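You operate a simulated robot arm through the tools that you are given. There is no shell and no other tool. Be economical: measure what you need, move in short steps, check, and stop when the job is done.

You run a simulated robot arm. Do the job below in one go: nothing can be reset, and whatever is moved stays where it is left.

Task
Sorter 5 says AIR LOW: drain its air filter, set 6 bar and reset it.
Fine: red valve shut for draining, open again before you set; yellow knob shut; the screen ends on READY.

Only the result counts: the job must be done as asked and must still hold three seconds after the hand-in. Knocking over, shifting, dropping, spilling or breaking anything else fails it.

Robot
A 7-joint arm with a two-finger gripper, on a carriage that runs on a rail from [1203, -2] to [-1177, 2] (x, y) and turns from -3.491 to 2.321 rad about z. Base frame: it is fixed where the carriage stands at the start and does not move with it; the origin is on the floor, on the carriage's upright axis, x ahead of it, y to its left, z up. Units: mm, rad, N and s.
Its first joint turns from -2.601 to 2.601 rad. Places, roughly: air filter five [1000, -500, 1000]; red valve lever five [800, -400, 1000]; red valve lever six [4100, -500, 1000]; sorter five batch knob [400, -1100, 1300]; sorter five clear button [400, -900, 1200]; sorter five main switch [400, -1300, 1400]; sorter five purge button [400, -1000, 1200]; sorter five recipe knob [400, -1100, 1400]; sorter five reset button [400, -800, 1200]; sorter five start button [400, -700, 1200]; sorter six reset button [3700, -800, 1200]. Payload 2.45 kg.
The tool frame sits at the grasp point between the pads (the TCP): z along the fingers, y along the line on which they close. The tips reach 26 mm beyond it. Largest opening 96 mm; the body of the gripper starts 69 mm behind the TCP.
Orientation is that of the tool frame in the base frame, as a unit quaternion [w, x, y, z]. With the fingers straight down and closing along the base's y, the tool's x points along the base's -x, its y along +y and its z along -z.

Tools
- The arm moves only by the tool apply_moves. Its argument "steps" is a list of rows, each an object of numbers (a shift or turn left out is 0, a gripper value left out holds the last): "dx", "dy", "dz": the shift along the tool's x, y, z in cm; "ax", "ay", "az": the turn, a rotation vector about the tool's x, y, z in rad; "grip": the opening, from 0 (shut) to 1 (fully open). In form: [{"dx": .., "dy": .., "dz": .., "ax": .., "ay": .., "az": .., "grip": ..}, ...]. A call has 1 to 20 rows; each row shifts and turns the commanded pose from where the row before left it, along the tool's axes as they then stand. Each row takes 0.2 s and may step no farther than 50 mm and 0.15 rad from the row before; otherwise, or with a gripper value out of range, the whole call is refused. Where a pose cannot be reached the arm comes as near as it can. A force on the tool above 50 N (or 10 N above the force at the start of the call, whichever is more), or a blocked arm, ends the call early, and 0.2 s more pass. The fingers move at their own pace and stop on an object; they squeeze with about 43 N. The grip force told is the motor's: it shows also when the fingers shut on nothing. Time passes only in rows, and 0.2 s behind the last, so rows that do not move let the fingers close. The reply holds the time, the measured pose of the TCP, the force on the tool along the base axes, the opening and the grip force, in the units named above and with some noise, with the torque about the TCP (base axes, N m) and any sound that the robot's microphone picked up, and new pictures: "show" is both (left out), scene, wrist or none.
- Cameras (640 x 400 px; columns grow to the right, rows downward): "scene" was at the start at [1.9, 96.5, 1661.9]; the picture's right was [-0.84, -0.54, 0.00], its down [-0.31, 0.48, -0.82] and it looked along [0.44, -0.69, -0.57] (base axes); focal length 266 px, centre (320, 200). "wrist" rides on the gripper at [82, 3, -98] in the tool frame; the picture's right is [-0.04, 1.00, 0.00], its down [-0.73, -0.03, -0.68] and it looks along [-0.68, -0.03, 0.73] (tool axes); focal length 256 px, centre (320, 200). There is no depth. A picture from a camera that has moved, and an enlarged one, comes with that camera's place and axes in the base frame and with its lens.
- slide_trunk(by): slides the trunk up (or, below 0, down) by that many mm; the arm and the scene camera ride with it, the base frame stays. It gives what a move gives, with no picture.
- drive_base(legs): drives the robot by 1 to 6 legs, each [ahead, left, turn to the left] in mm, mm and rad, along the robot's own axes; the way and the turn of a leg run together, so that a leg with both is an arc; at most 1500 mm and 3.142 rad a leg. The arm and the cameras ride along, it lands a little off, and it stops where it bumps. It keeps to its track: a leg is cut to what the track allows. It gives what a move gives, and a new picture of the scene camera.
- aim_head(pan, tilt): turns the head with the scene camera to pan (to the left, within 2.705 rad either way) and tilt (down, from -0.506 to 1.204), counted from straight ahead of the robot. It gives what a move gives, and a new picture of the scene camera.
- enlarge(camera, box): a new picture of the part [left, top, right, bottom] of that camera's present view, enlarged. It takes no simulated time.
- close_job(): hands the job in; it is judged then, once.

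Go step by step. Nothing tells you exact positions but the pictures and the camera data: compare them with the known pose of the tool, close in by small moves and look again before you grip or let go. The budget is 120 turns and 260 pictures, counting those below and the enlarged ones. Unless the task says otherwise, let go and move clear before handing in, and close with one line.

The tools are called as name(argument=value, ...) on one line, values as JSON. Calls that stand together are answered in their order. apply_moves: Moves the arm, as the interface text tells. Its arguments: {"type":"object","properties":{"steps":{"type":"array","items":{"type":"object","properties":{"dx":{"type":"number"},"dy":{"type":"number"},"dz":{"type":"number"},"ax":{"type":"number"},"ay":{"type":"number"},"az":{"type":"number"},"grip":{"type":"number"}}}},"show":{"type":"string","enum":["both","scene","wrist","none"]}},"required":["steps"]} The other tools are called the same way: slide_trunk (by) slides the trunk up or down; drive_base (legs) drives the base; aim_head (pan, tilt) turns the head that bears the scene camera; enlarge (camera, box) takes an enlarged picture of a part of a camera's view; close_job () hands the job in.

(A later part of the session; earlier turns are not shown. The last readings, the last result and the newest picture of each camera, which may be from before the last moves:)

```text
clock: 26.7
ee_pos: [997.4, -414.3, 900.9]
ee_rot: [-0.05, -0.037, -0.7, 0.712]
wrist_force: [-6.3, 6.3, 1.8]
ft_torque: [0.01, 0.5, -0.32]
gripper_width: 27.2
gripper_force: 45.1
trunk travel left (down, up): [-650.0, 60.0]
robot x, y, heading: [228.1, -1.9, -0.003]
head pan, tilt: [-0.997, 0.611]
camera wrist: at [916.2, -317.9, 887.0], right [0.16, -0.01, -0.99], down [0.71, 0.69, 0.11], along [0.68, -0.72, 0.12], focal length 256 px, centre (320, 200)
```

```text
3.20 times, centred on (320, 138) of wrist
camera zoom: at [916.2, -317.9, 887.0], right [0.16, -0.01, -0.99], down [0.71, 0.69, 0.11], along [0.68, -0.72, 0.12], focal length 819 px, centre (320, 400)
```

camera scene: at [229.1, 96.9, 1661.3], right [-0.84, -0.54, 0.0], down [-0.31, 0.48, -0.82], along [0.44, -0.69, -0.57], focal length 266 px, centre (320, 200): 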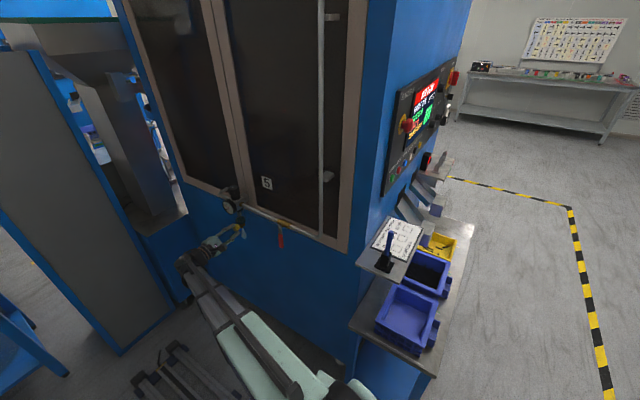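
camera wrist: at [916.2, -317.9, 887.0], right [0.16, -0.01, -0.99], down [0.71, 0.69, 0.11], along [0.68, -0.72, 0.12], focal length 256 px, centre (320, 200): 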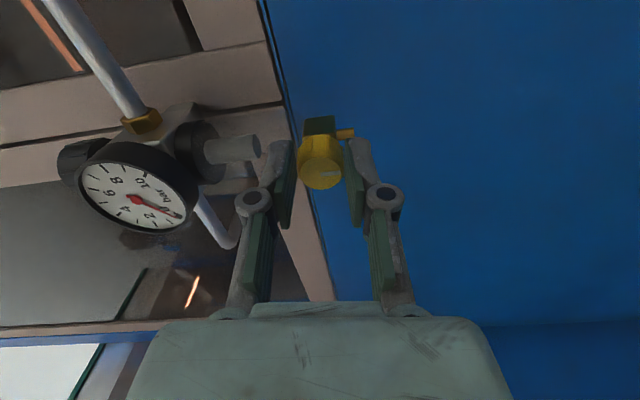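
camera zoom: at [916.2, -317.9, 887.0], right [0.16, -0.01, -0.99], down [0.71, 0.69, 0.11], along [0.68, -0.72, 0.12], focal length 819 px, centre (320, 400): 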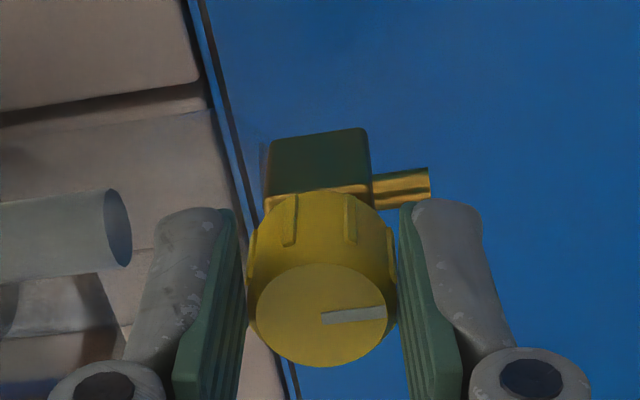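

The knob is back past its starting angle and against its stop (0.5 N m). Releasing and backing off.

apply_moves(steps=[{"grip": 0.6}, {"grip": 0.6}, {"dz": -3}, {"dz": -4}, {"dz": -3, "grip": 0}, {"az": -0.11}], show="wrist")

drive_base(legs=[[-120, 0, 0]])

```text
clock: 28.1
ee_pos: [997.3, -314.5, 899.6]
ee_rot: [-0.008, 0.003, -0.701, 0.714]
wrist_force: [0.9, 0.7, 1.0]
ft_torque: [0.03, -0.02, 0.01]
gripper_width: 0.3
gripper_force: 28.3
trunk travel left (down, up): [-650.0, 60.0]
robot x, y, heading: [229.5, -3.0, -0.009]
head pan, tilt: [-0.997, 0.611]
camera wrist: at [914.6, -217.5, 893.3], right [0.05, -0.02, -1.0], down [0.72, 0.69, 0.02], along [0.69, -0.72, 0.05], focal length 256 px, centre (320, 200)
```

wrist: 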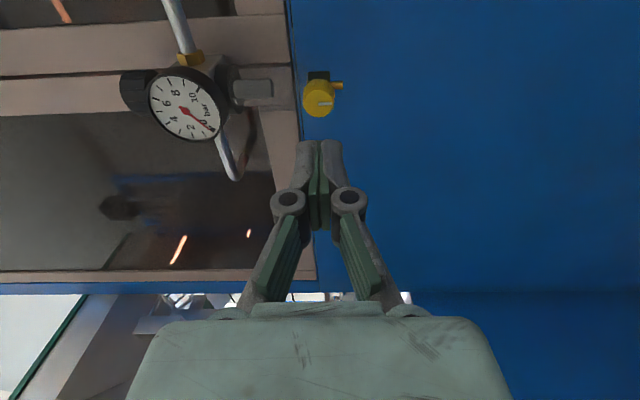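

```text
clock: 29.3
ee_pos: [879.3, -312.2, 899.3]
ee_rot: [-0.009, 0.003, -0.7, 0.714]
wrist_force: [-0.6, -0.1, -0.5]
ft_torque: [-0.04, -0.02, 0.02]
gripper_width: 0.0
gripper_force: 28.4
trunk travel left (down, up): [-650.0, 60.0]
robot x, y, heading: [106.9, -1.4, -0.001]
head pan, tilt: [-0.997, 0.611]
camera scene: at [112.1, 96.3, 1661.9], right [-0.84, -0.54, 0.0], down [-0.31, 0.48, -0.82], along [0.44, -0.69, -0.57], focal length 266 px, centre (320, 200)
```

scene: 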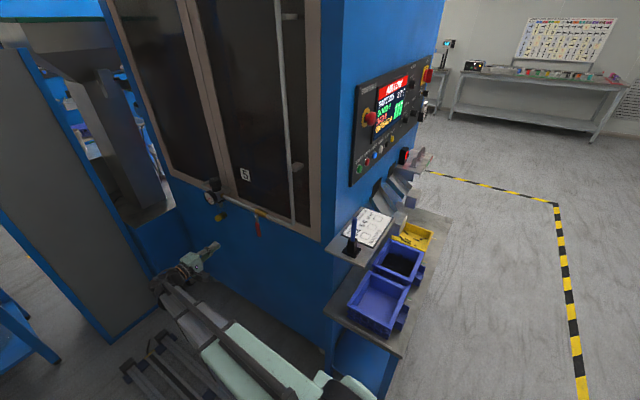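

Knob mark is back where it began. Now going to the -x side of the hanging lever.

apply_moves(steps=[{"dx": 4.3, "dy": -1.4}, {"dx": 4.3, "dy": -1.4}, {"dx": 4.3, "dy": -1.4}, {"dx": 4.3, "dy": -1.4}, {"dz": 2}, {"dz": 2}])

```text
clock: 30.7
ee_pos: [706.7, -355.5, 953.4]
ee_rot: [-0.01, 0.003, -0.701, 0.713]
wrist_force: [0.2, -0.2, 0.1]
ft_torque: [0.04, 0.01, -0.04]
gripper_width: 0.0
gripper_force: 28.7
trunk travel left (down, up): [-650.0, 60.0]
robot x, y, heading: [109.9, -4.0, -0.006]
head pan, tilt: [-0.997, 0.611]
camera scene: at [112.5, 96.3, 1661.9], right [-0.84, -0.54, 0.0], down [-0.31, 0.48, -0.82], along [0.44, -0.69, -0.57], focal length 266 px, centre (320, 200)
camera wrist: at [624.8, -259.8, 948.0], right [0.05, -0.02, -1.0], down [0.72, 0.69, 0.02], along [0.69, -0.72, 0.05], focal length 256 px, centre (320, 200)
```

scene: 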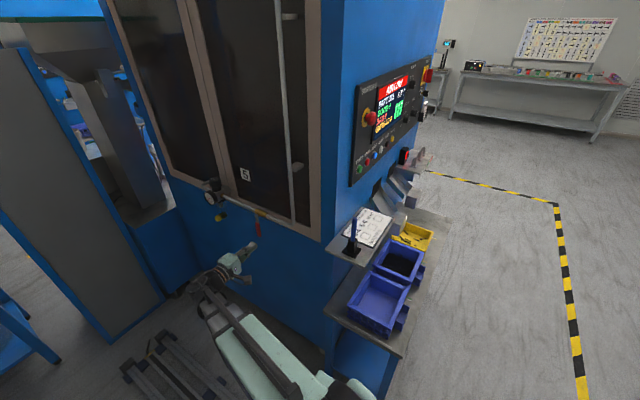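
wrist: 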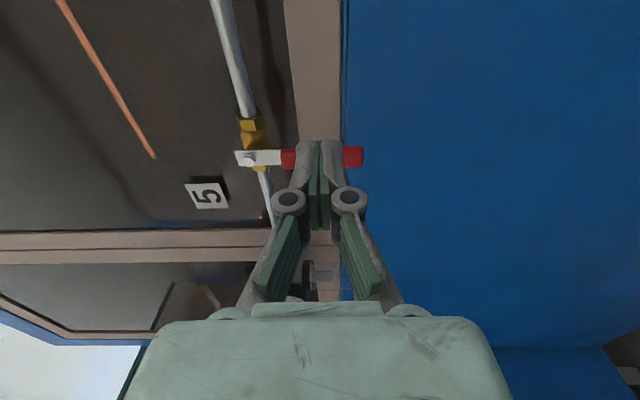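

The lever is about 40 mm to +x of the finger, as wanted. Moving in and sweeping it back up along the arc.

apply_moves(steps=[{"dz": 3.6}, {"dz": 3.6}, {"dx": -2.0}, {"dx": -1.5, "dy": 0.1}, {"dx": -1.6}, {"dx": -1.5, "dy": -0.4}, {"dx": -1.3, "dy": -0.7}, {"dx": -1.2, "dy": -1.0}, {"dx": -0.9, "dy": -1.2}, {"dx": -0.7, "dy": -1.3}])

```text
clock: 32.9
ee_pos: [815.6, -422.8, 999.4]
ee_rot: [-0.009, 0.003, -0.702, 0.712]
wrist_force: [-6.1, 2.1, -13.2]
ft_torque: [0.26, 0.07, -0.09]
gripper_width: 0.1
gripper_force: 28.0
trunk travel left (down, up): [-650.0, 60.0]
robot x, y, heading: [112.9, -7.9, -0.008]
head pan, tilt: [-0.997, 0.611]
camera scene: at [112.8, 95.7, 1661.6], right [-0.84, -0.54, 0.0], down [-0.31, 0.48, -0.82], along [0.44, -0.69, -0.57], focal length 266 px, centre (320, 200)
camera wrist: at [733.0, -327.2, 994.1], right [0.05, -0.01, -1.0], down [0.72, 0.69, 0.03], along [0.69, -0.72, 0.04], focal length 256 px, centre (320, 200)
```

scene: 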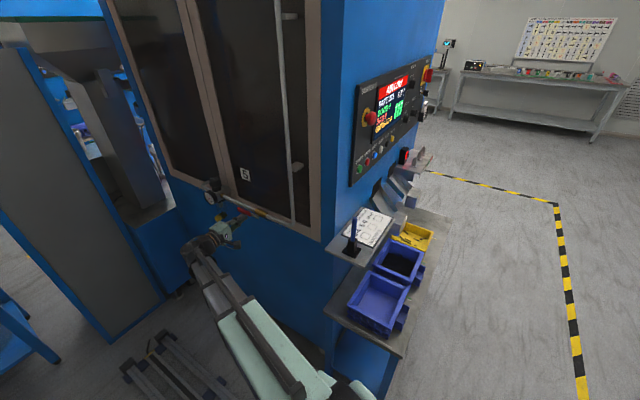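
wrist: 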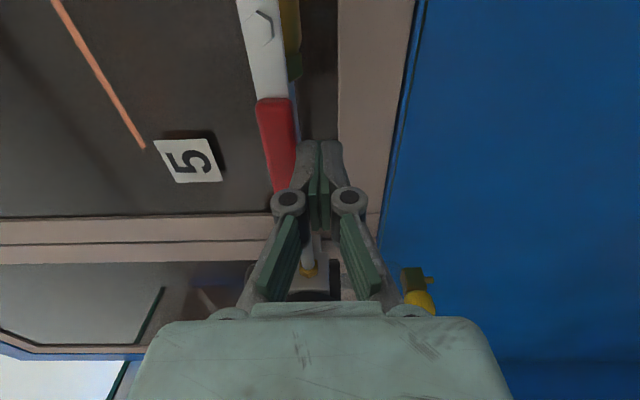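

Nearly horizontal already. A little more upward until it meets the stop.

apply_moves(steps=[{"dx": -0.2, "dy": -0.5}, {"dy": -0.4}, {"dy": -0.4}])

enlarge(camera="scene", box=[180, 160, 300, 260])

```text
clock: 33.4
ee_pos: [815.8, -421.6, 1000.0]
ee_rot: [0.007, -0.001, 0.708, -0.707]
wrist_force: [1.1, -0.9, -11.4]
ft_torque: [0.2, 0.13, 0.04]
gripper_width: 0.1
gripper_force: 27.9
trunk travel left (down, up): [-650.0, 60.0]
robot x, y, heading: [108.0, 0.2, -0.006]
head pan, tilt: [-0.997, 0.611]
stopped in row 2: the force on the tool passed its limit at 53 N (the readings are from after the stop); the commanded pose is now the measured one
camera scene: at [113.4, 95.3, 1662.2], right [-0.84, -0.54, 0.0], down [-0.31, 0.48, -0.82], along [0.44, -0.69, -0.57], focal length 266 px, centre (320, 200)
camera wrist: at [733.7, -326.6, 995.7], right [0.05, 0.0, -1.0], down [0.73, 0.69, 0.04], along [0.69, -0.73, 0.03], focal length 256 px, centre (320, 200)
```

scene: 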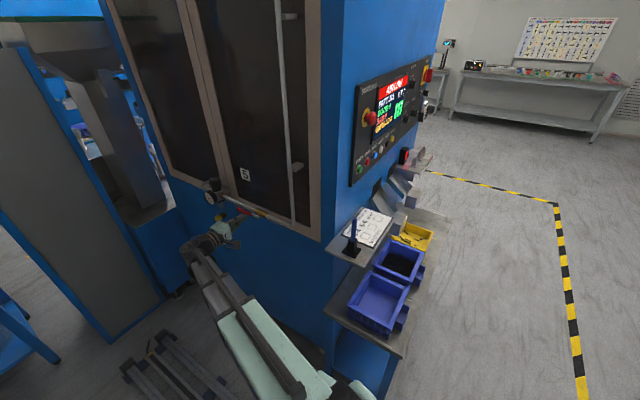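
wrist: 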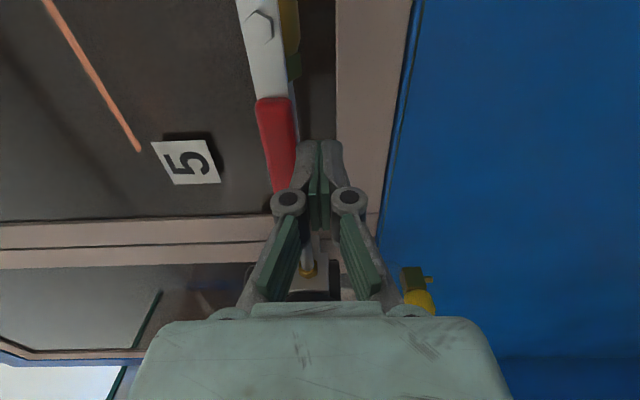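

```text
4.00 times, centred on (240, 210) of scene
camera zoom: at [113.4, 95.3, 1662.2], right [-0.84, -0.54, 0.0], down [-0.31, 0.48, -0.82], along [0.44, -0.69, -0.57], focal length 1063 px, centre (640, 160)
```

zoom: 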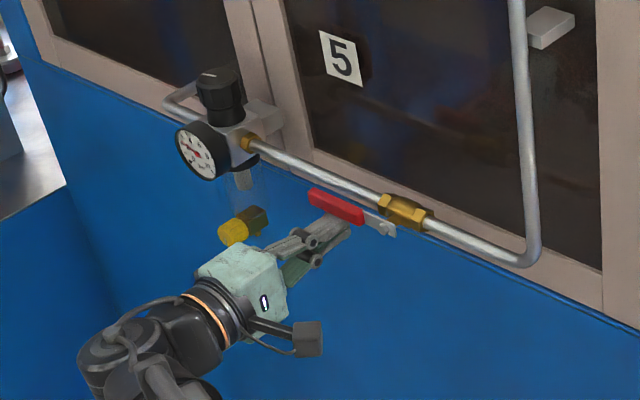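

Lever is open against its stop. I'll back off, turn the tool to point down and rise, then drive toward the regulator.

apply_moves(steps=[{"dy": 0.5}, {"dz": -4}, {"dz": -4}, {"dz": -4}, {"ax": -0.15, "grip": 0.7}, {"ax": -0.15}, {"ax": -0.15}, {"ax": -0.15}, {"ax": -0.15}, {"ax": -0.15}, {"ax": -0.15}, {"ax": -0.15}, {"ax": -0.15}, {"ax": -0.15}, {"ax": -0.07}, {"dz": -5}, {"dz": -5}, {"dz": -5}, {"dz": -4}])

enlarge(camera="scene", box=[180, 160, 300, 260])

```text
clock: 37.4
ee_pos: [812.6, -301.7, 1188.2]
ee_rot: [0.005, -0.005, 1.0, -0.002]
wrist_force: [-0.8, 0.0, -0.2]
ft_torque: [0.0, 0.05, 0.05]
gripper_width: 67.2
gripper_force: 0.1
trunk travel left (down, up): [-650.0, 60.0]
robot x, y, heading: [107.8, 0.4, -0.012]
head pan, tilt: [-0.997, 0.611]
camera scene: at [111.9, 96.3, 1661.9], right [-0.84, -0.54, 0.0], down [-0.31, 0.48, -0.82], along [0.44, -0.69, -0.57], focal length 266 px, centre (320, 200)
camera wrist: at [731.9, -299.7, 1285.6], right [0.03, 1.0, 0.0], down [0.73, -0.02, 0.69], along [0.69, -0.02, -0.73], focal length 256 px, centre (320, 200)
```

scene: 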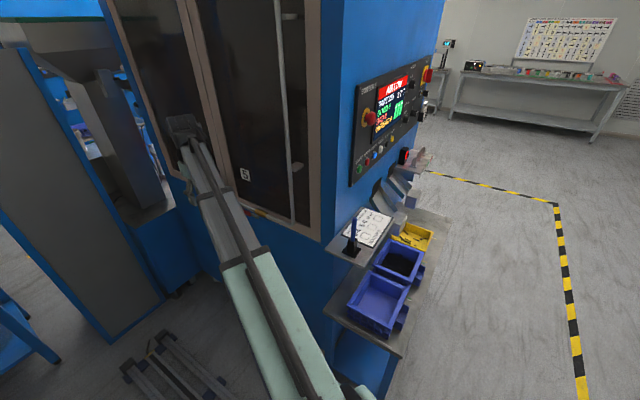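
wrist: 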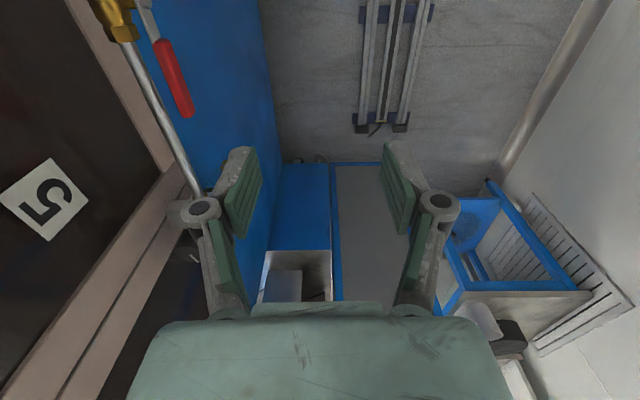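

```text
4.00 times, centred on (240, 210) of scene
camera zoom: at [111.9, 96.3, 1661.9], right [-0.84, -0.54, 0.0], down [-0.31, 0.48, -0.82], along [0.44, -0.69, -0.57], focal length 1063 px, centre (640, 160)
```

zoom: 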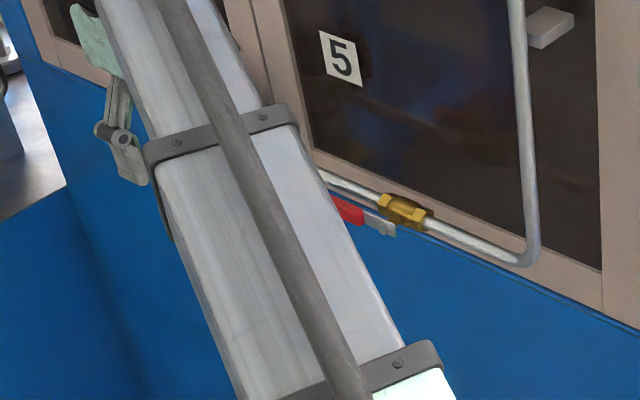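

Now driving ahead so the regulator knob comes into comfortable reach.

drive_base(legs=[[200, 0, 0]])

apply_moves(steps=[{"az": 0.15, "dx": 0.4}, {"az": 0.15, "dx": 0.4}, {"az": 0.15}, {"az": 0.15}])

```text
clock: 39.0
ee_pos: [1013.8, -302.0, 1186.8]
ee_rot: [0.005, -0.006, 1.0, -0.002]
wrist_force: [-0.3, -0.4, -0.4]
ft_torque: [0.0, 0.03, 0.03]
gripper_width: 67.1
gripper_force: 0.2
trunk travel left (down, up): [-650.0, 60.0]
robot x, y, heading: [309.8, 1.5, -0.005]
head pan, tilt: [-0.997, 0.611]
camera scene: at [312.0, 95.8, 1661.9], right [-0.84, -0.54, 0.0], down [-0.31, 0.48, -0.82], along [0.44, -0.69, -0.57], focal length 266 px, centre (320, 200)
```

scene: 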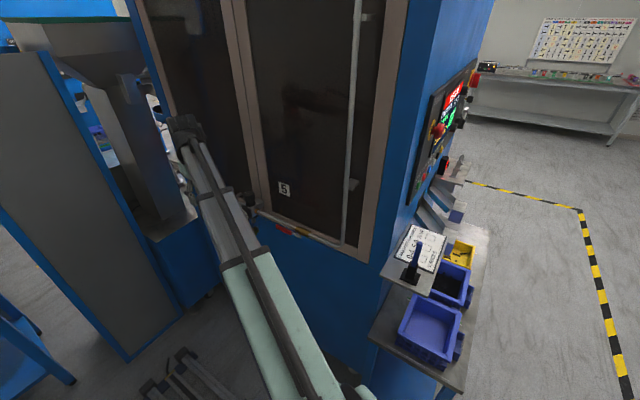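

```text
clock: 40.0
ee_pos: [1005.1, -301.0, 1187.1]
ee_rot: [0.006, 0.291, 0.957, -0.001]
wrist_force: [-0.7, 0.9, -0.6]
ft_torque: [0.02, -0.02, 0.01]
gripper_width: 67.3
gripper_force: 0.1
trunk travel left (down, up): [-650.0, 60.0]
robot x, y, heading: [309.9, -1.0, -0.003]
head pan, tilt: [-0.997, 0.611]
camera scene: at [311.6, 95.8, 1661.9], right [-0.84, -0.54, 0.0], down [-0.31, 0.48, -0.82], along [0.44, -0.69, -0.57], focal length 266 px, centre (320, 200)
camera wrist: at [940.0, -253.5, 1284.7], right [0.59, 0.81, 0.0], down [0.59, -0.43, 0.69], along [0.56, -0.4, -0.73], focal length 256 px, centre (320, 200)
```

scene: 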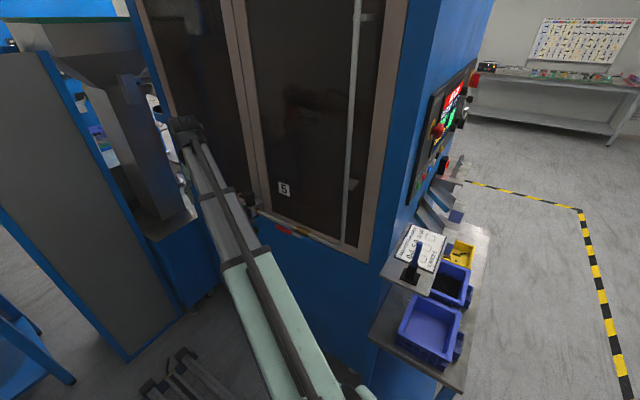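
wrist: 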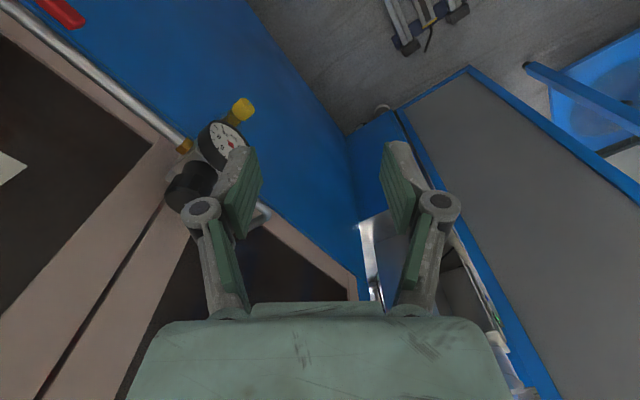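

Knob fixed by the wrist view at about (1000,-463,1083), agreeing with the scene estimate. The glass is at y≈-520, so I'll move over it carefully.

apply_moves(steps=[{"dx": -2.15, "dy": -3.44}, {"dx": -2.15, "dy": -3.44}, {"dx": -2.15, "dy": -3.44}, {"dx": -1.0, "dy": -1.6}])

enlarge(camera="scene", box=[150, 90, 290, 240])

```text
clock: 41.0
ee_pos: [1001.6, -442.3, 1187.8]
ee_rot: [0.006, 0.29, 0.957, -0.001]
wrist_force: [-0.2, -0.1, 0.9]
ft_torque: [0.02, 0.0, -0.01]
gripper_width: 67.3
gripper_force: 0.0
trunk travel left (down, up): [-650.0, 60.0]
robot x, y, heading: [312.1, -1.5, -0.002]
head pan, tilt: [-0.997, 0.611]
camera scene: at [311.6, 95.5, 1661.9], right [-0.84, -0.54, 0.0], down [-0.31, 0.48, -0.82], along [0.44, -0.69, -0.57], focal length 266 px, centre (320, 200)
camera wrist: at [935.7, -394.8, 1285.0], right [0.59, 0.81, 0.0], down [0.59, -0.43, 0.69], along [0.56, -0.4, -0.73], focal length 256 px, centre (320, 200)
```

scene: 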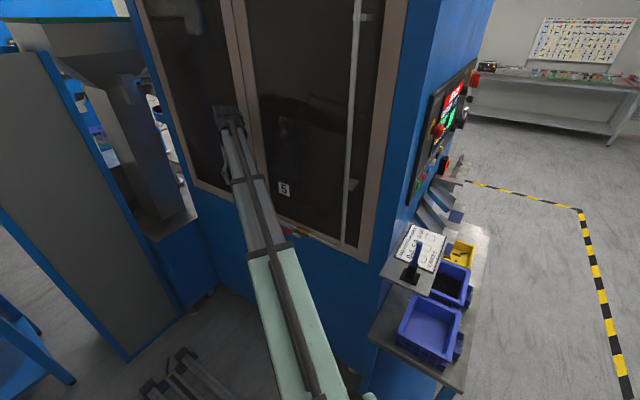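
wrist: 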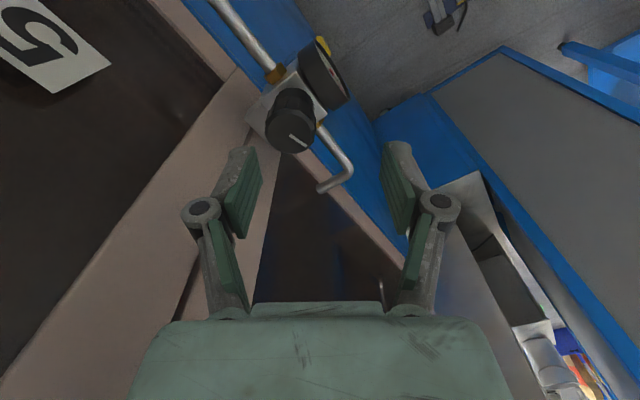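

```text
2.67 times, centred on (220, 165) of scene
camera zoom: at [311.6, 95.5, 1661.9], right [-0.84, -0.54, 0.0], down [-0.31, 0.48, -0.82], along [0.44, -0.69, -0.57], focal length 708 px, centre (587, 293)
```

zoom: 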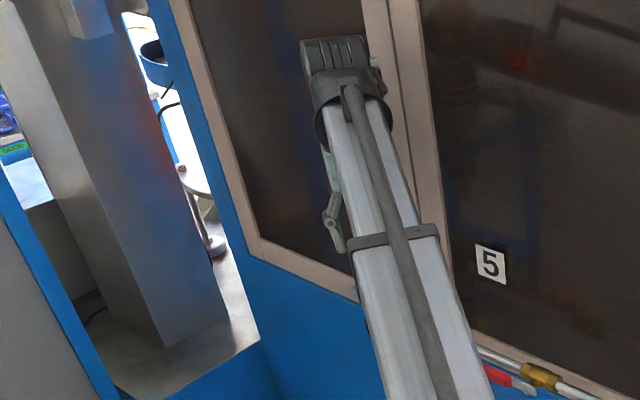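

I'll take a close look at the knob from here for accurate centring.

enlarge(camera="wrist", box=[220, 20, 420, 145])

```text
3.20 times, centred on (320, 82) of wrist
camera zoom: at [935.7, -394.8, 1285.0], right [0.59, 0.81, 0.0], down [0.59, -0.43, 0.69], along [0.56, -0.4, -0.73], focal length 819 px, centre (320, 576)
```

zoom: 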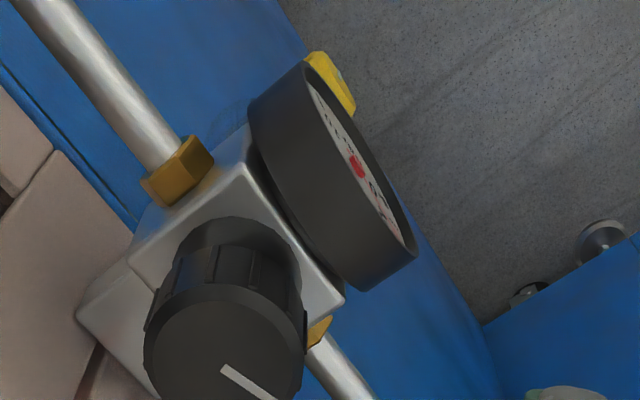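

Refined knob centre ≈(1007,-480), top z≈1081. Moving over it and partly down, then re-checking.

apply_moves(steps=[{"dx": -1.2, "dy": -1.4}, {"dx": -1.2, "dy": -1.4}, {"dz": 2.5}, {"dz": 2.5}], show="wrist")

enlarge(camera="wrist", box=[220, 50, 420, 175])

```text
clock: 42.0
ee_pos: [1005.0, -478.0, 1138.1]
ee_rot: [0.006, 0.29, 0.957, -0.001]
wrist_force: [-0.1, -1.4, 0.3]
ft_torque: [-0.03, -0.01, -0.01]
gripper_width: 67.4
gripper_force: 0.1
trunk travel left (down, up): [-650.0, 60.0]
robot x, y, heading: [306.2, -3.4, -0.005]
head pan, tilt: [-0.997, 0.611]
camera wrist: at [939.7, -430.3, 1234.5], right [0.59, 0.81, 0.0], down [0.59, -0.43, 0.69], along [0.56, -0.4, -0.73], focal length 256 px, centre (320, 200)
```

wrist: 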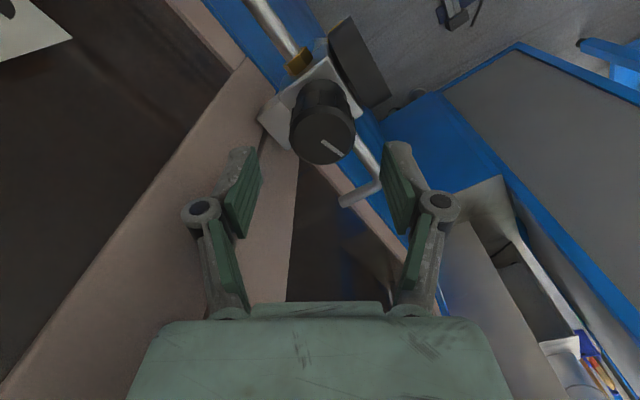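

```text
3.20 times, centred on (320, 112) of wrist
camera zoom: at [939.7, -430.3, 1234.5], right [0.59, 0.81, 0.0], down [0.59, -0.43, 0.69], along [0.56, -0.4, -0.73], focal length 819 px, centre (320, 480)
```

zoom: 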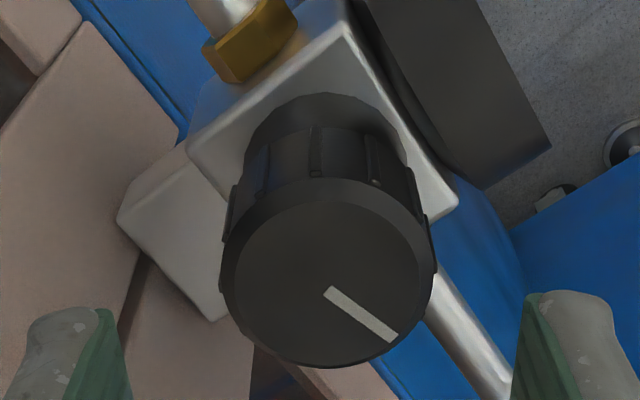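

Centred within 3 mm; knob Ø≈43 mm, top at z≈1082. Descending around it and closing.

apply_moves(steps=[{"dx": -0.28, "dy": 0.1, "dz": 1, "grip": 0.58}, {"dz": 2.0}, {"dz": 2.3}, {"grip": 0.35}, {"grip": 0.35}, {}], show="both")

```text
clock: 43.4
ee_pos: [1009.7, -479.9, 1085.3]
ee_rot: [0.006, 0.29, 0.957, -0.001]
wrist_force: [-4.5, -9.9, 4.1]
ft_torque: [-0.48, -0.09, 0.08]
gripper_width: 41.6
gripper_force: 45.5
trunk travel left (down, up): [-650.0, 60.0]
robot x, y, heading: [308.0, -0.7, -0.002]
head pan, tilt: [-0.997, 0.611]
camera scene: at [310.7, 94.9, 1662.0], right [-0.84, -0.54, 0.0], down [-0.31, 0.48, -0.82], along [0.44, -0.69, -0.57], focal length 266 px, centre (320, 200)
camera wrist: at [943.6, -430.9, 1183.0], right [0.59, 0.81, 0.0], down [0.59, -0.43, 0.69], along [0.56, -0.4, -0.73], focal length 256 px, centre (320, 200)
```

scene: 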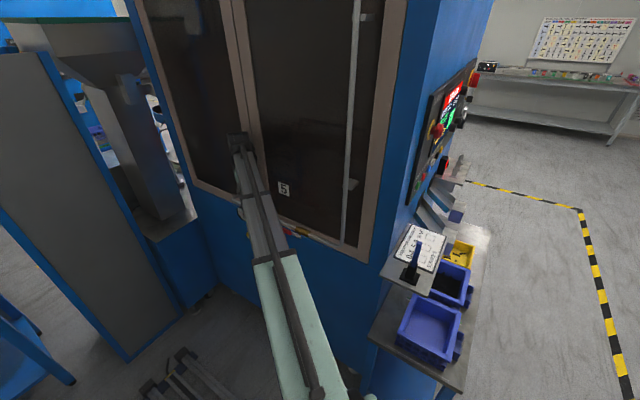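
wrist: 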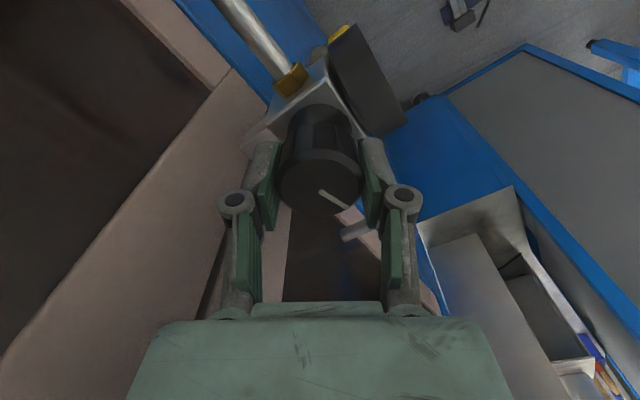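

Gripped. Turning clockwise seen from above (raises pressure), a bit at first.

apply_moves(steps=[{"az": 0.12}, {"az": 0.12}, {"az": 0.12}, {"az": 0.12}], show="wrist")

enlarge(camera="wrist", box=[260, 0, 460, 125])

```text
clock: 44.4
ee_pos: [1009.0, -480.6, 1086.1]
ee_rot: [0.005, 0.511, 0.86, 0.001]
wrist_force: [-7.3, -11.0, 1.6]
ft_torque: [-0.94, -0.34, 0.05]
gripper_width: 41.6
gripper_force: 45.2
trunk travel left (down, up): [-650.0, 60.0]
robot x, y, heading: [305.3, 3.2, -0.005]
head pan, tilt: [-0.997, 0.611]
camera wrist: at [972.1, -407.2, 1183.2], right [0.9, 0.44, 0.01], down [0.32, -0.65, 0.69], along [0.31, -0.61, -0.73], focal length 256 px, centre (320, 200)
```

wrist: 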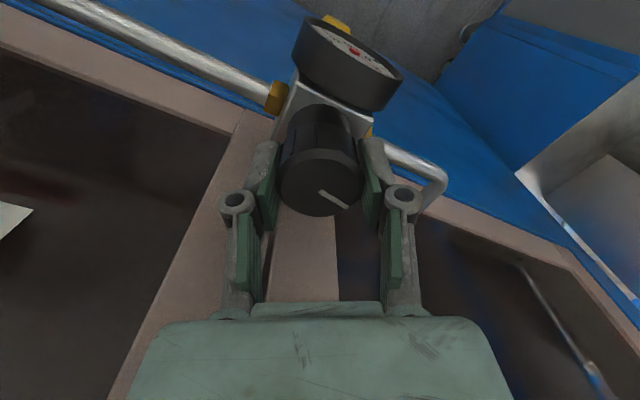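

```text
3.20 times, centred on (360, 62) of wrist
camera zoom: at [972.1, -407.2, 1183.2], right [0.9, 0.44, 0.01], down [0.32, -0.65, 0.69], along [0.31, -0.61, -0.73], focal length 819 px, centre (192, 640)
```

zoom: 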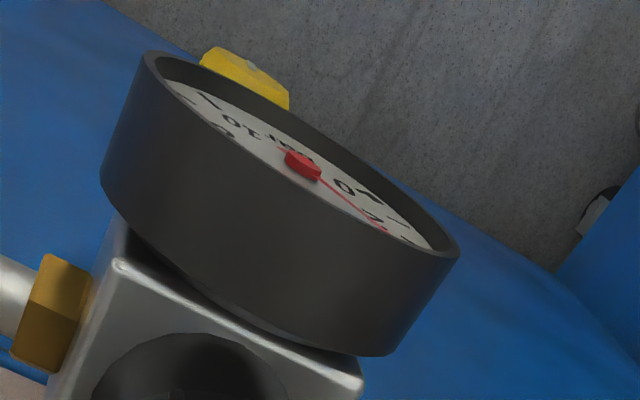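

The knob turns with the fingers and the needle is moving off 2. Turning further to also get a straight view of the gauge.

apply_moves(steps=[{"az": 0.12}, {"az": 0.12}, {"az": 0.12}, {"az": 0.12}], show="wrist")

enlarge(camera="wrist", box=[240, 0, 400, 100])

enlarge(camera="scene", box=[200, 170, 300, 250])

```text
clock: 45.4
ee_pos: [1006.2, -481.7, 1084.5]
ee_rot: [0.003, 0.701, 0.714, 0.001]
wrist_force: [-20.9, -8.5, -9.2]
ft_torque: [-0.71, 0.26, 0.1]
gripper_width: 41.0
gripper_force: 45.2
trunk travel left (down, up): [-650.0, 60.0]
robot x, y, heading: [310.1, -0.8, -0.003]
head pan, tilt: [-0.997, 0.611]
camera wrist: at [1008.8, -399.2, 1183.3], right [1.0, -0.02, 0.01], down [-0.02, -0.73, 0.68], along [-0.01, -0.68, -0.73], focal length 256 px, centre (320, 200)
```

wrist: 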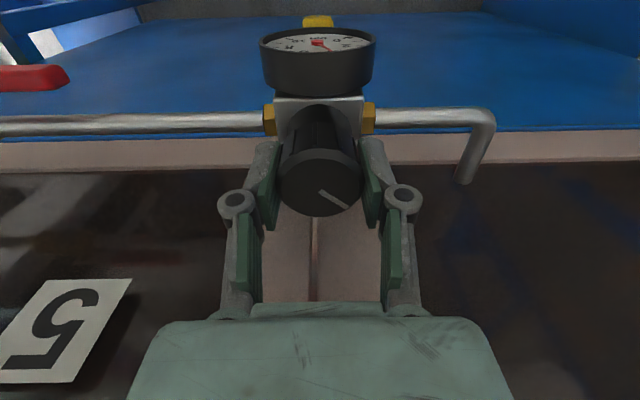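

```text
4.00 times, centred on (320, 50) of wrist
camera zoom: at [1008.8, -399.2, 1183.3], right [1.0, -0.02, 0.01], down [-0.02, -0.73, 0.68], along [-0.01, -0.68, -0.73], focal length 1024 px, centre (320, 800)
```

zoom: 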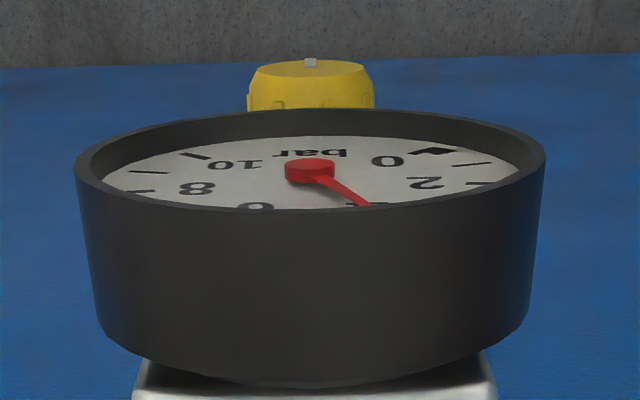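

```text
5.00 times, centred on (250, 210) of scene
camera zoom: at [309.6, 94.2, 1661.9], right [-0.84, -0.54, 0.0], down [-0.31, 0.48, -0.82], along [0.44, -0.69, -0.57], focal length 1328 px, centre (670, 150)
```

zoom: 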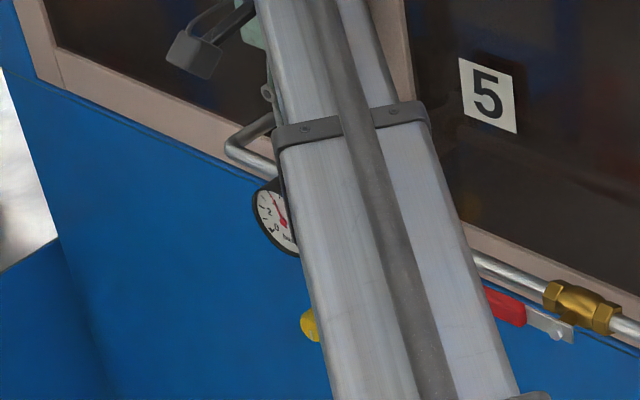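

Needle at roughly 3.8–4. I'll continue another 0.48 rad, relieving the side force a bit.

apply_moves(steps=[{"dy": -0.2}, {"az": 0.12}, {"az": 0.12}, {"az": 0.12}, {"az": 0.12}], show="wrist")

enlarge(camera="wrist", box=[180, 0, 380, 125])

enlarge(camera="scene", box=[220, 190, 280, 240])

```text
clock: 46.6
ee_pos: [1005.0, -480.8, 1084.9]
ee_rot: [0.003, 0.85, 0.527, 0.001]
wrist_force: [-29.8, 1.1, -22.3]
ft_torque: [-1.12, 0.66, 0.13]
gripper_width: 41.4
gripper_force: 45.1
trunk travel left (down, up): [-650.0, 60.0]
robot x, y, heading: [307.2, -5.3, -0.008]
head pan, tilt: [-0.997, 0.611]
camera wrist: at [1044.6, -408.9, 1183.6], right [0.88, -0.48, 0.01], down [-0.36, -0.64, 0.68], along [-0.32, -0.6, -0.73], focal length 256 px, centre (320, 200)
```

wrist: 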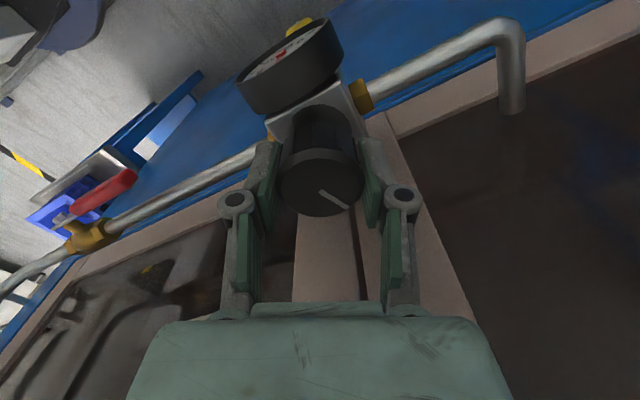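

```text
3.20 times, centred on (280, 62) of wrist
camera zoom: at [1044.6, -408.9, 1183.6], right [0.88, -0.48, 0.01], down [-0.36, -0.64, 0.68], along [-0.32, -0.6, -0.73], focal length 819 px, centre (448, 640)
```

zoom: 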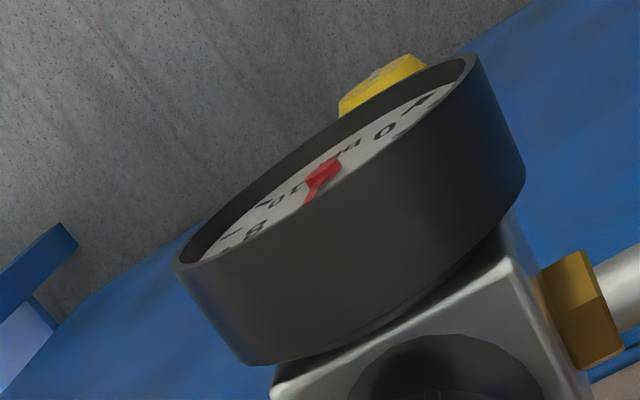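

```text
8.00 times, centred on (250, 215) of scene
camera zoom: at [309.9, 94.7, 1661.8], right [-0.84, -0.54, 0.0], down [-0.31, 0.48, -0.82], along [0.44, -0.69, -0.57], focal length 2125 px, centre (880, 80)
```

zoom: 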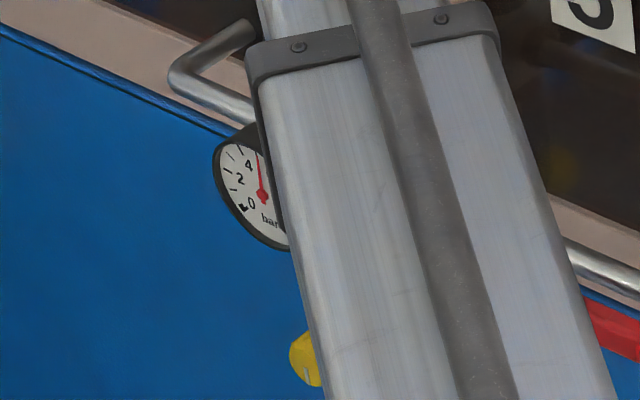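

Needle is now near 5. Relieving the side force and turning another 0.3 rad.

apply_moves(steps=[{"dx": -0.15, "dy": -0.27, "dz": 0.15}, {"az": 0.1}, {"az": 0.1}, {"az": 0.1}], show="wrist")

enlarge(camera="scene", box=[220, 190, 280, 240])

enlarge(camera="wrist", box=[180, 0, 380, 125])

```text
clock: 47.6
ee_pos: [1004.1, -479.3, 1085.0]
ee_rot: [0.004, 0.919, 0.394, 0.004]
wrist_force: [-15.8, 1.6, -2.1]
ft_torque: [-0.59, 1.33, 0.08]
gripper_width: 41.5
gripper_force: 44.6
trunk travel left (down, up): [-650.0, 60.0]
robot x, y, heading: [309.0, -1.2, -0.005]
head pan, tilt: [-0.997, 0.611]
camera wrist: at [1062.3, -422.8, 1183.9], right [0.7, -0.72, 0.01], down [-0.53, -0.51, 0.68], along [-0.48, -0.48, -0.74], focal length 256 px, centre (320, 200)
```

wrist: 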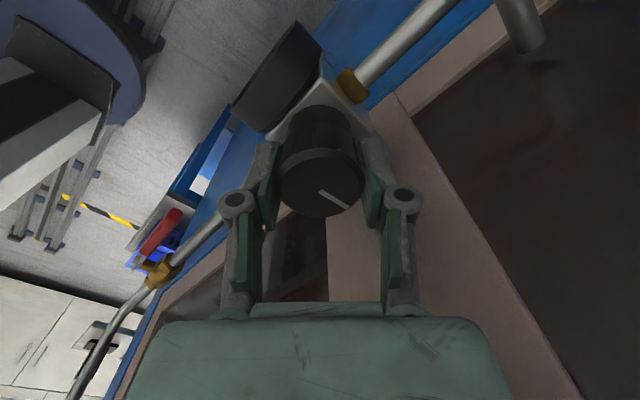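

```text
8.00 times, centred on (250, 215) of scene
camera zoom: at [310.0, 95.9, 1662.0], right [-0.84, -0.54, 0.0], down [-0.31, 0.48, -0.82], along [0.44, -0.69, -0.57], focal length 2125 px, centre (880, 80)
```

zoom: 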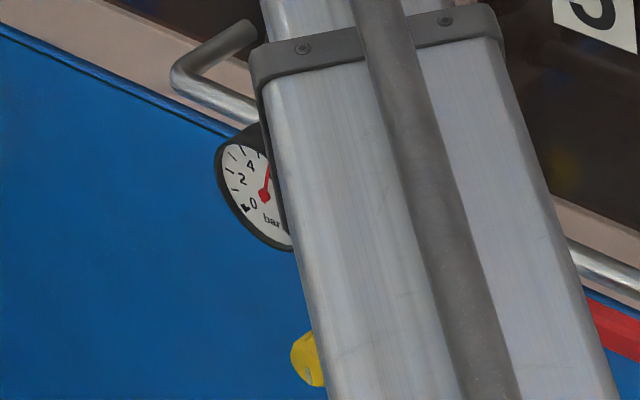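

```text
3.20 times, centred on (280, 62) of wrist
camera zoom: at [1062.3, -422.8, 1183.9], right [0.7, -0.72, 0.01], down [-0.53, -0.51, 0.68], along [-0.48, -0.48, -0.74], focal length 819 px, centre (448, 640)
```

zoom: 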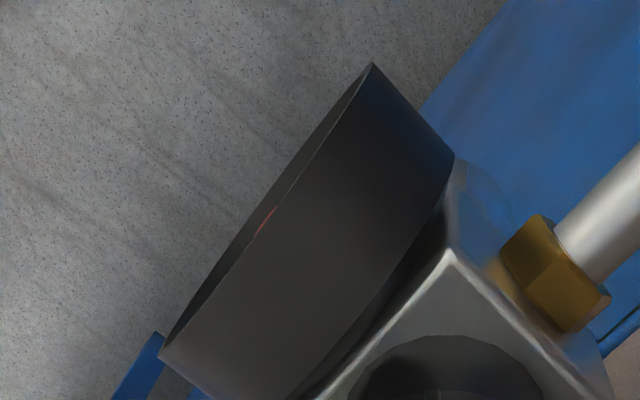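

By rate (~1.78 bar/rad) it's at about 5.5. Turning 0.26 rad more, then releasing and backing off to read the gauge properly.

apply_moves(steps=[{"az": 0.09}, {"az": 0.09}, {"az": 0.08}, {}, {"grip": 0.6}, {"grip": 0.6}, {"dz": -3}, {"dz": -4}], show="wrist")

enlarge(camera="scene", box=[220, 190, 280, 240])

```text
clock: 49.4
ee_pos: [1004.3, -477.8, 1153.7]
ee_rot: [0.003, 0.962, 0.273, 0.005]
wrist_force: [-0.3, 0.4, 0.2]
ft_torque: [-0.03, 0.0, 0.06]
gripper_width: 57.6
gripper_force: 0.0
trunk travel left (down, up): [-650.0, 60.0]
robot x, y, heading: [311.5, 1.7, -0.008]
head pan, tilt: [-0.997, 0.611]
camera wrist: at [1074.7, -437.9, 1252.8], right [0.49, -0.87, 0.01], down [-0.65, -0.36, 0.67], along [-0.58, -0.34, -0.74], focal length 256 px, centre (320, 200)
```

wrist: 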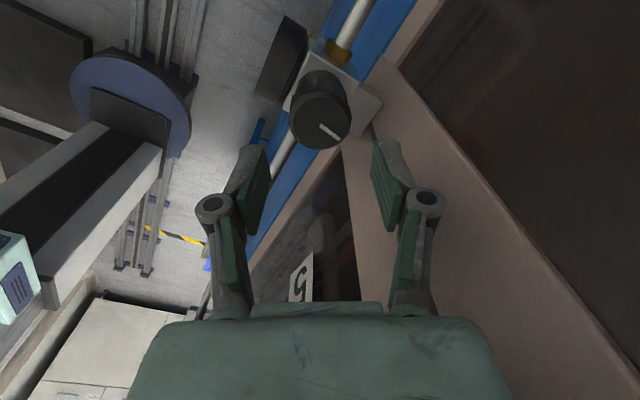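

```text
8.00 times, centred on (250, 215) of scene
camera zoom: at [311.4, 96.0, 1661.8], right [-0.84, -0.54, 0.0], down [-0.31, 0.48, -0.82], along [0.44, -0.69, -0.57], focal length 2125 px, centre (880, 80)
```

zoom: 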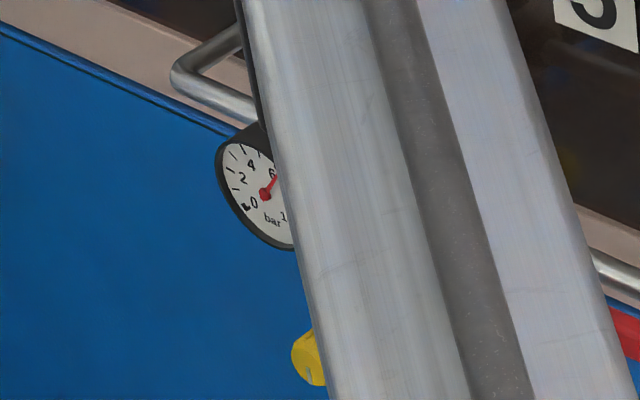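

Needle appears near 6. Moving the arm up and clear for a proper reading.

apply_moves(steps=[{"dz": -4}, {"dx": 2.5, "dy": -4.1, "az": -0.15}, {"dx": 1.9, "dy": -4.4, "az": -0.15}, {"dx": 1.2, "dy": -4.6, "az": -0.15}, {"dx": 0.5, "dy": -4.7, "az": -0.15}, {"dy": -4.7, "az": -0.15}], show="scene")

enlarge(camera="scene", box=[220, 190, 280, 240])

```text
clock: 50.8
ee_pos: [879.9, -296.3, 1190.6]
ee_rot: [0.006, 0.795, 0.607, 0.003]
wrist_force: [0.3, 0.3, -1.2]
ft_torque: [-0.02, -0.03, -0.01]
gripper_width: 57.7
gripper_force: 0.0
trunk travel left (down, up): [-650.0, 60.0]
robot x, y, heading: [310.9, -1.9, -0.004]
head pan, tilt: [-0.997, 0.611]
camera scene: at [311.2, 96.1, 1661.9], right [-0.84, -0.54, 0.0], down [-0.31, 0.48, -0.82], along [0.44, -0.69, -0.57], focal length 266 px, centre (320, 200)
```

scene: 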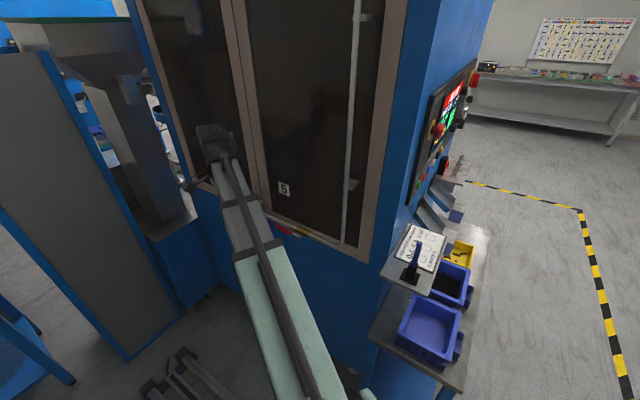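

```text
8.00 times, centred on (250, 215) of scene
camera zoom: at [311.2, 96.1, 1661.9], right [-0.84, -0.54, 0.0], down [-0.31, 0.48, -0.82], along [0.44, -0.69, -0.57], focal length 2125 px, centre (880, 80)
```

zoom: 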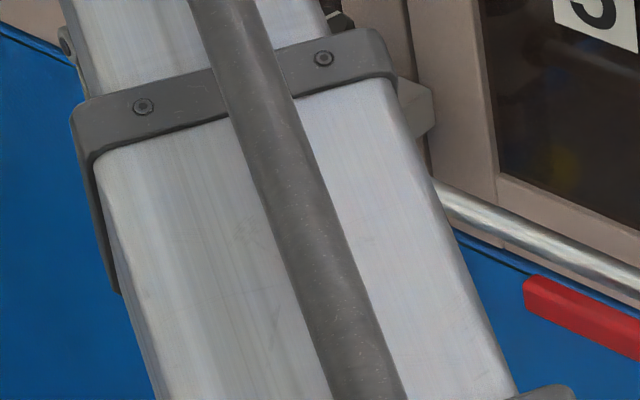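

The arm still blocks the gauge; shifting it further out.

apply_moves(steps=[{"dx": 3.8, "dy": 1.55}, {"dx": 3.8, "dy": 1.55}, {"dx": 3.8, "dy": 1.55}, {"dx": 3.8, "dy": 1.55}, {"dx": 3.8, "dy": 1.0}], show="scene")

enlarge(camera="scene", box=[220, 190, 280, 240])

```text
clock: 52.0
ee_pos: [1004.3, -132.3, 1192.4]
ee_rot: [0.006, 0.796, 0.606, 0.003]
wrist_force: [-0.4, 0.2, 0.5]
ft_torque: [0.02, -0.03, 0.04]
gripper_width: 57.5
gripper_force: 0.1
trunk travel left (down, up): [-650.0, 60.0]
robot x, y, heading: [308.6, 1.3, -0.004]
head pan, tilt: [-0.997, 0.611]
camera scene: at [311.8, 95.8, 1661.9], right [-0.84, -0.54, 0.0], down [-0.31, 0.48, -0.82], along [0.44, -0.69, -0.57], focal length 266 px, centre (320, 200)
```

scene: 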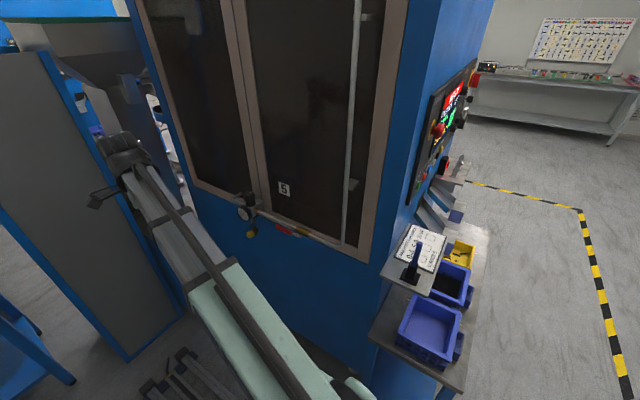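

```text
8.00 times, centred on (250, 215) of scene
camera zoom: at [311.8, 95.8, 1661.9], right [-0.84, -0.54, 0.0], down [-0.31, 0.48, -0.82], along [0.44, -0.69, -0.57], focal length 2125 px, centre (880, 80)
```

zoom: 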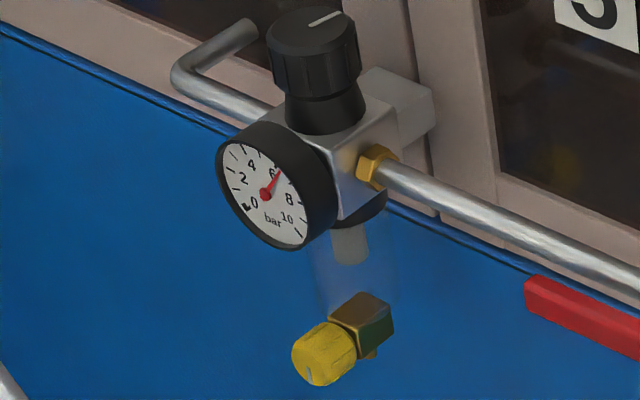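

enlarge(camera="scene", box=[244, 204, 264, 222])

```text
16.00 times, centred on (254, 213) of scene
camera zoom: at [311.8, 95.8, 1661.9], right [-0.84, -0.54, 0.0], down [-0.31, 0.48, -0.82], along [0.44, -0.69, -0.57], focal length 4251 px, centre (1376, -8)
```

zoom: 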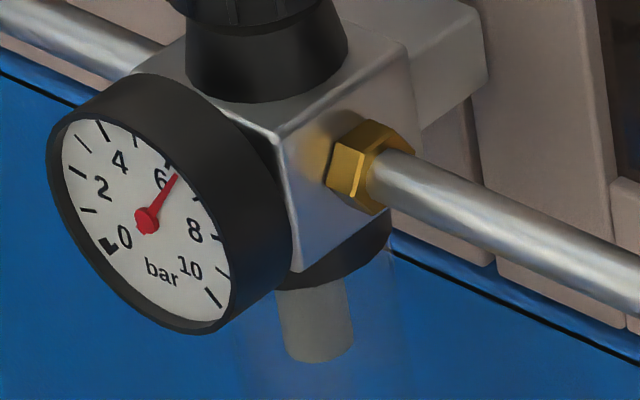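

The needle sits at about 6 within my reading error. I'll tilt the wrist camera to face the gauge for a more precise reading.

apply_moves(steps=[{"ay": -0.14}, {"ay": -0.14}, {"ay": -0.14}, {"ay": -0.14}, {"ay": -0.14}, {"ay": -0.14}], show="wrist")

```text
clock: 53.4
ee_pos: [1003.4, -132.6, 1192.6]
ee_rot: [0.252, 0.727, 0.551, -0.322]
wrist_force: [-0.3, -0.2, -0.2]
ft_torque: [-0.02, 0.02, 0.01]
gripper_width: 57.6
gripper_force: 0.0
trunk travel left (down, up): [-650.0, 60.0]
robot x, y, heading: [310.1, -0.9, -0.008]
head pan, tilt: [-0.997, 0.611]
camera wrist: at [1040.7, -11.3, 1196.6], right [0.96, -0.29, 0.04], down [-0.03, 0.03, 1.0], along [-0.29, -0.96, 0.02], focal length 256 px, centre (320, 200)
```

wrist: 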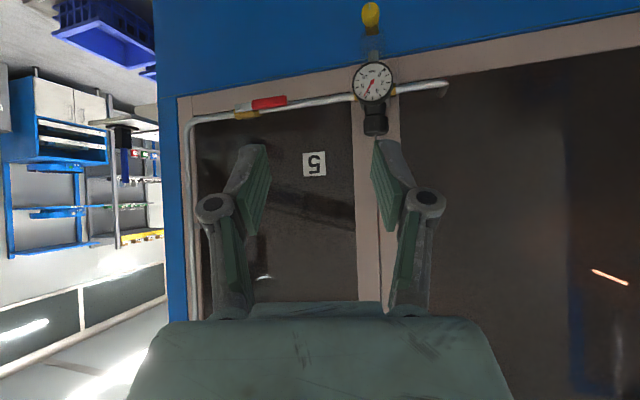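

enlarge(camera="wrist", box=[348, 60, 396, 105])

```text
8.89 times, centred on (372, 82) of wrist
camera zoom: at [1040.7, -11.3, 1196.6], right [0.96, -0.29, 0.04], down [-0.03, 0.03, 1.0], along [-0.29, -0.96, 0.02], focal length 2276 px, centre (-142, 1244)
```

zoom: 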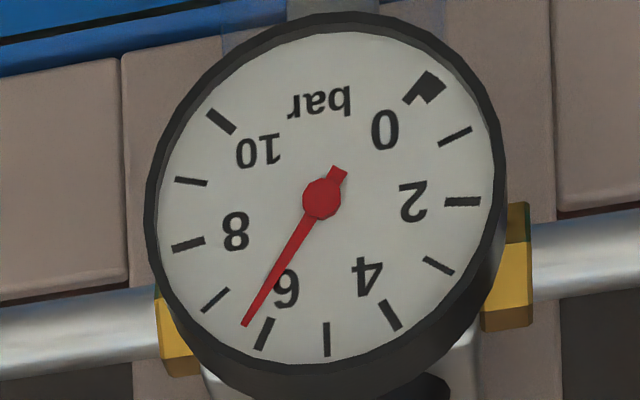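

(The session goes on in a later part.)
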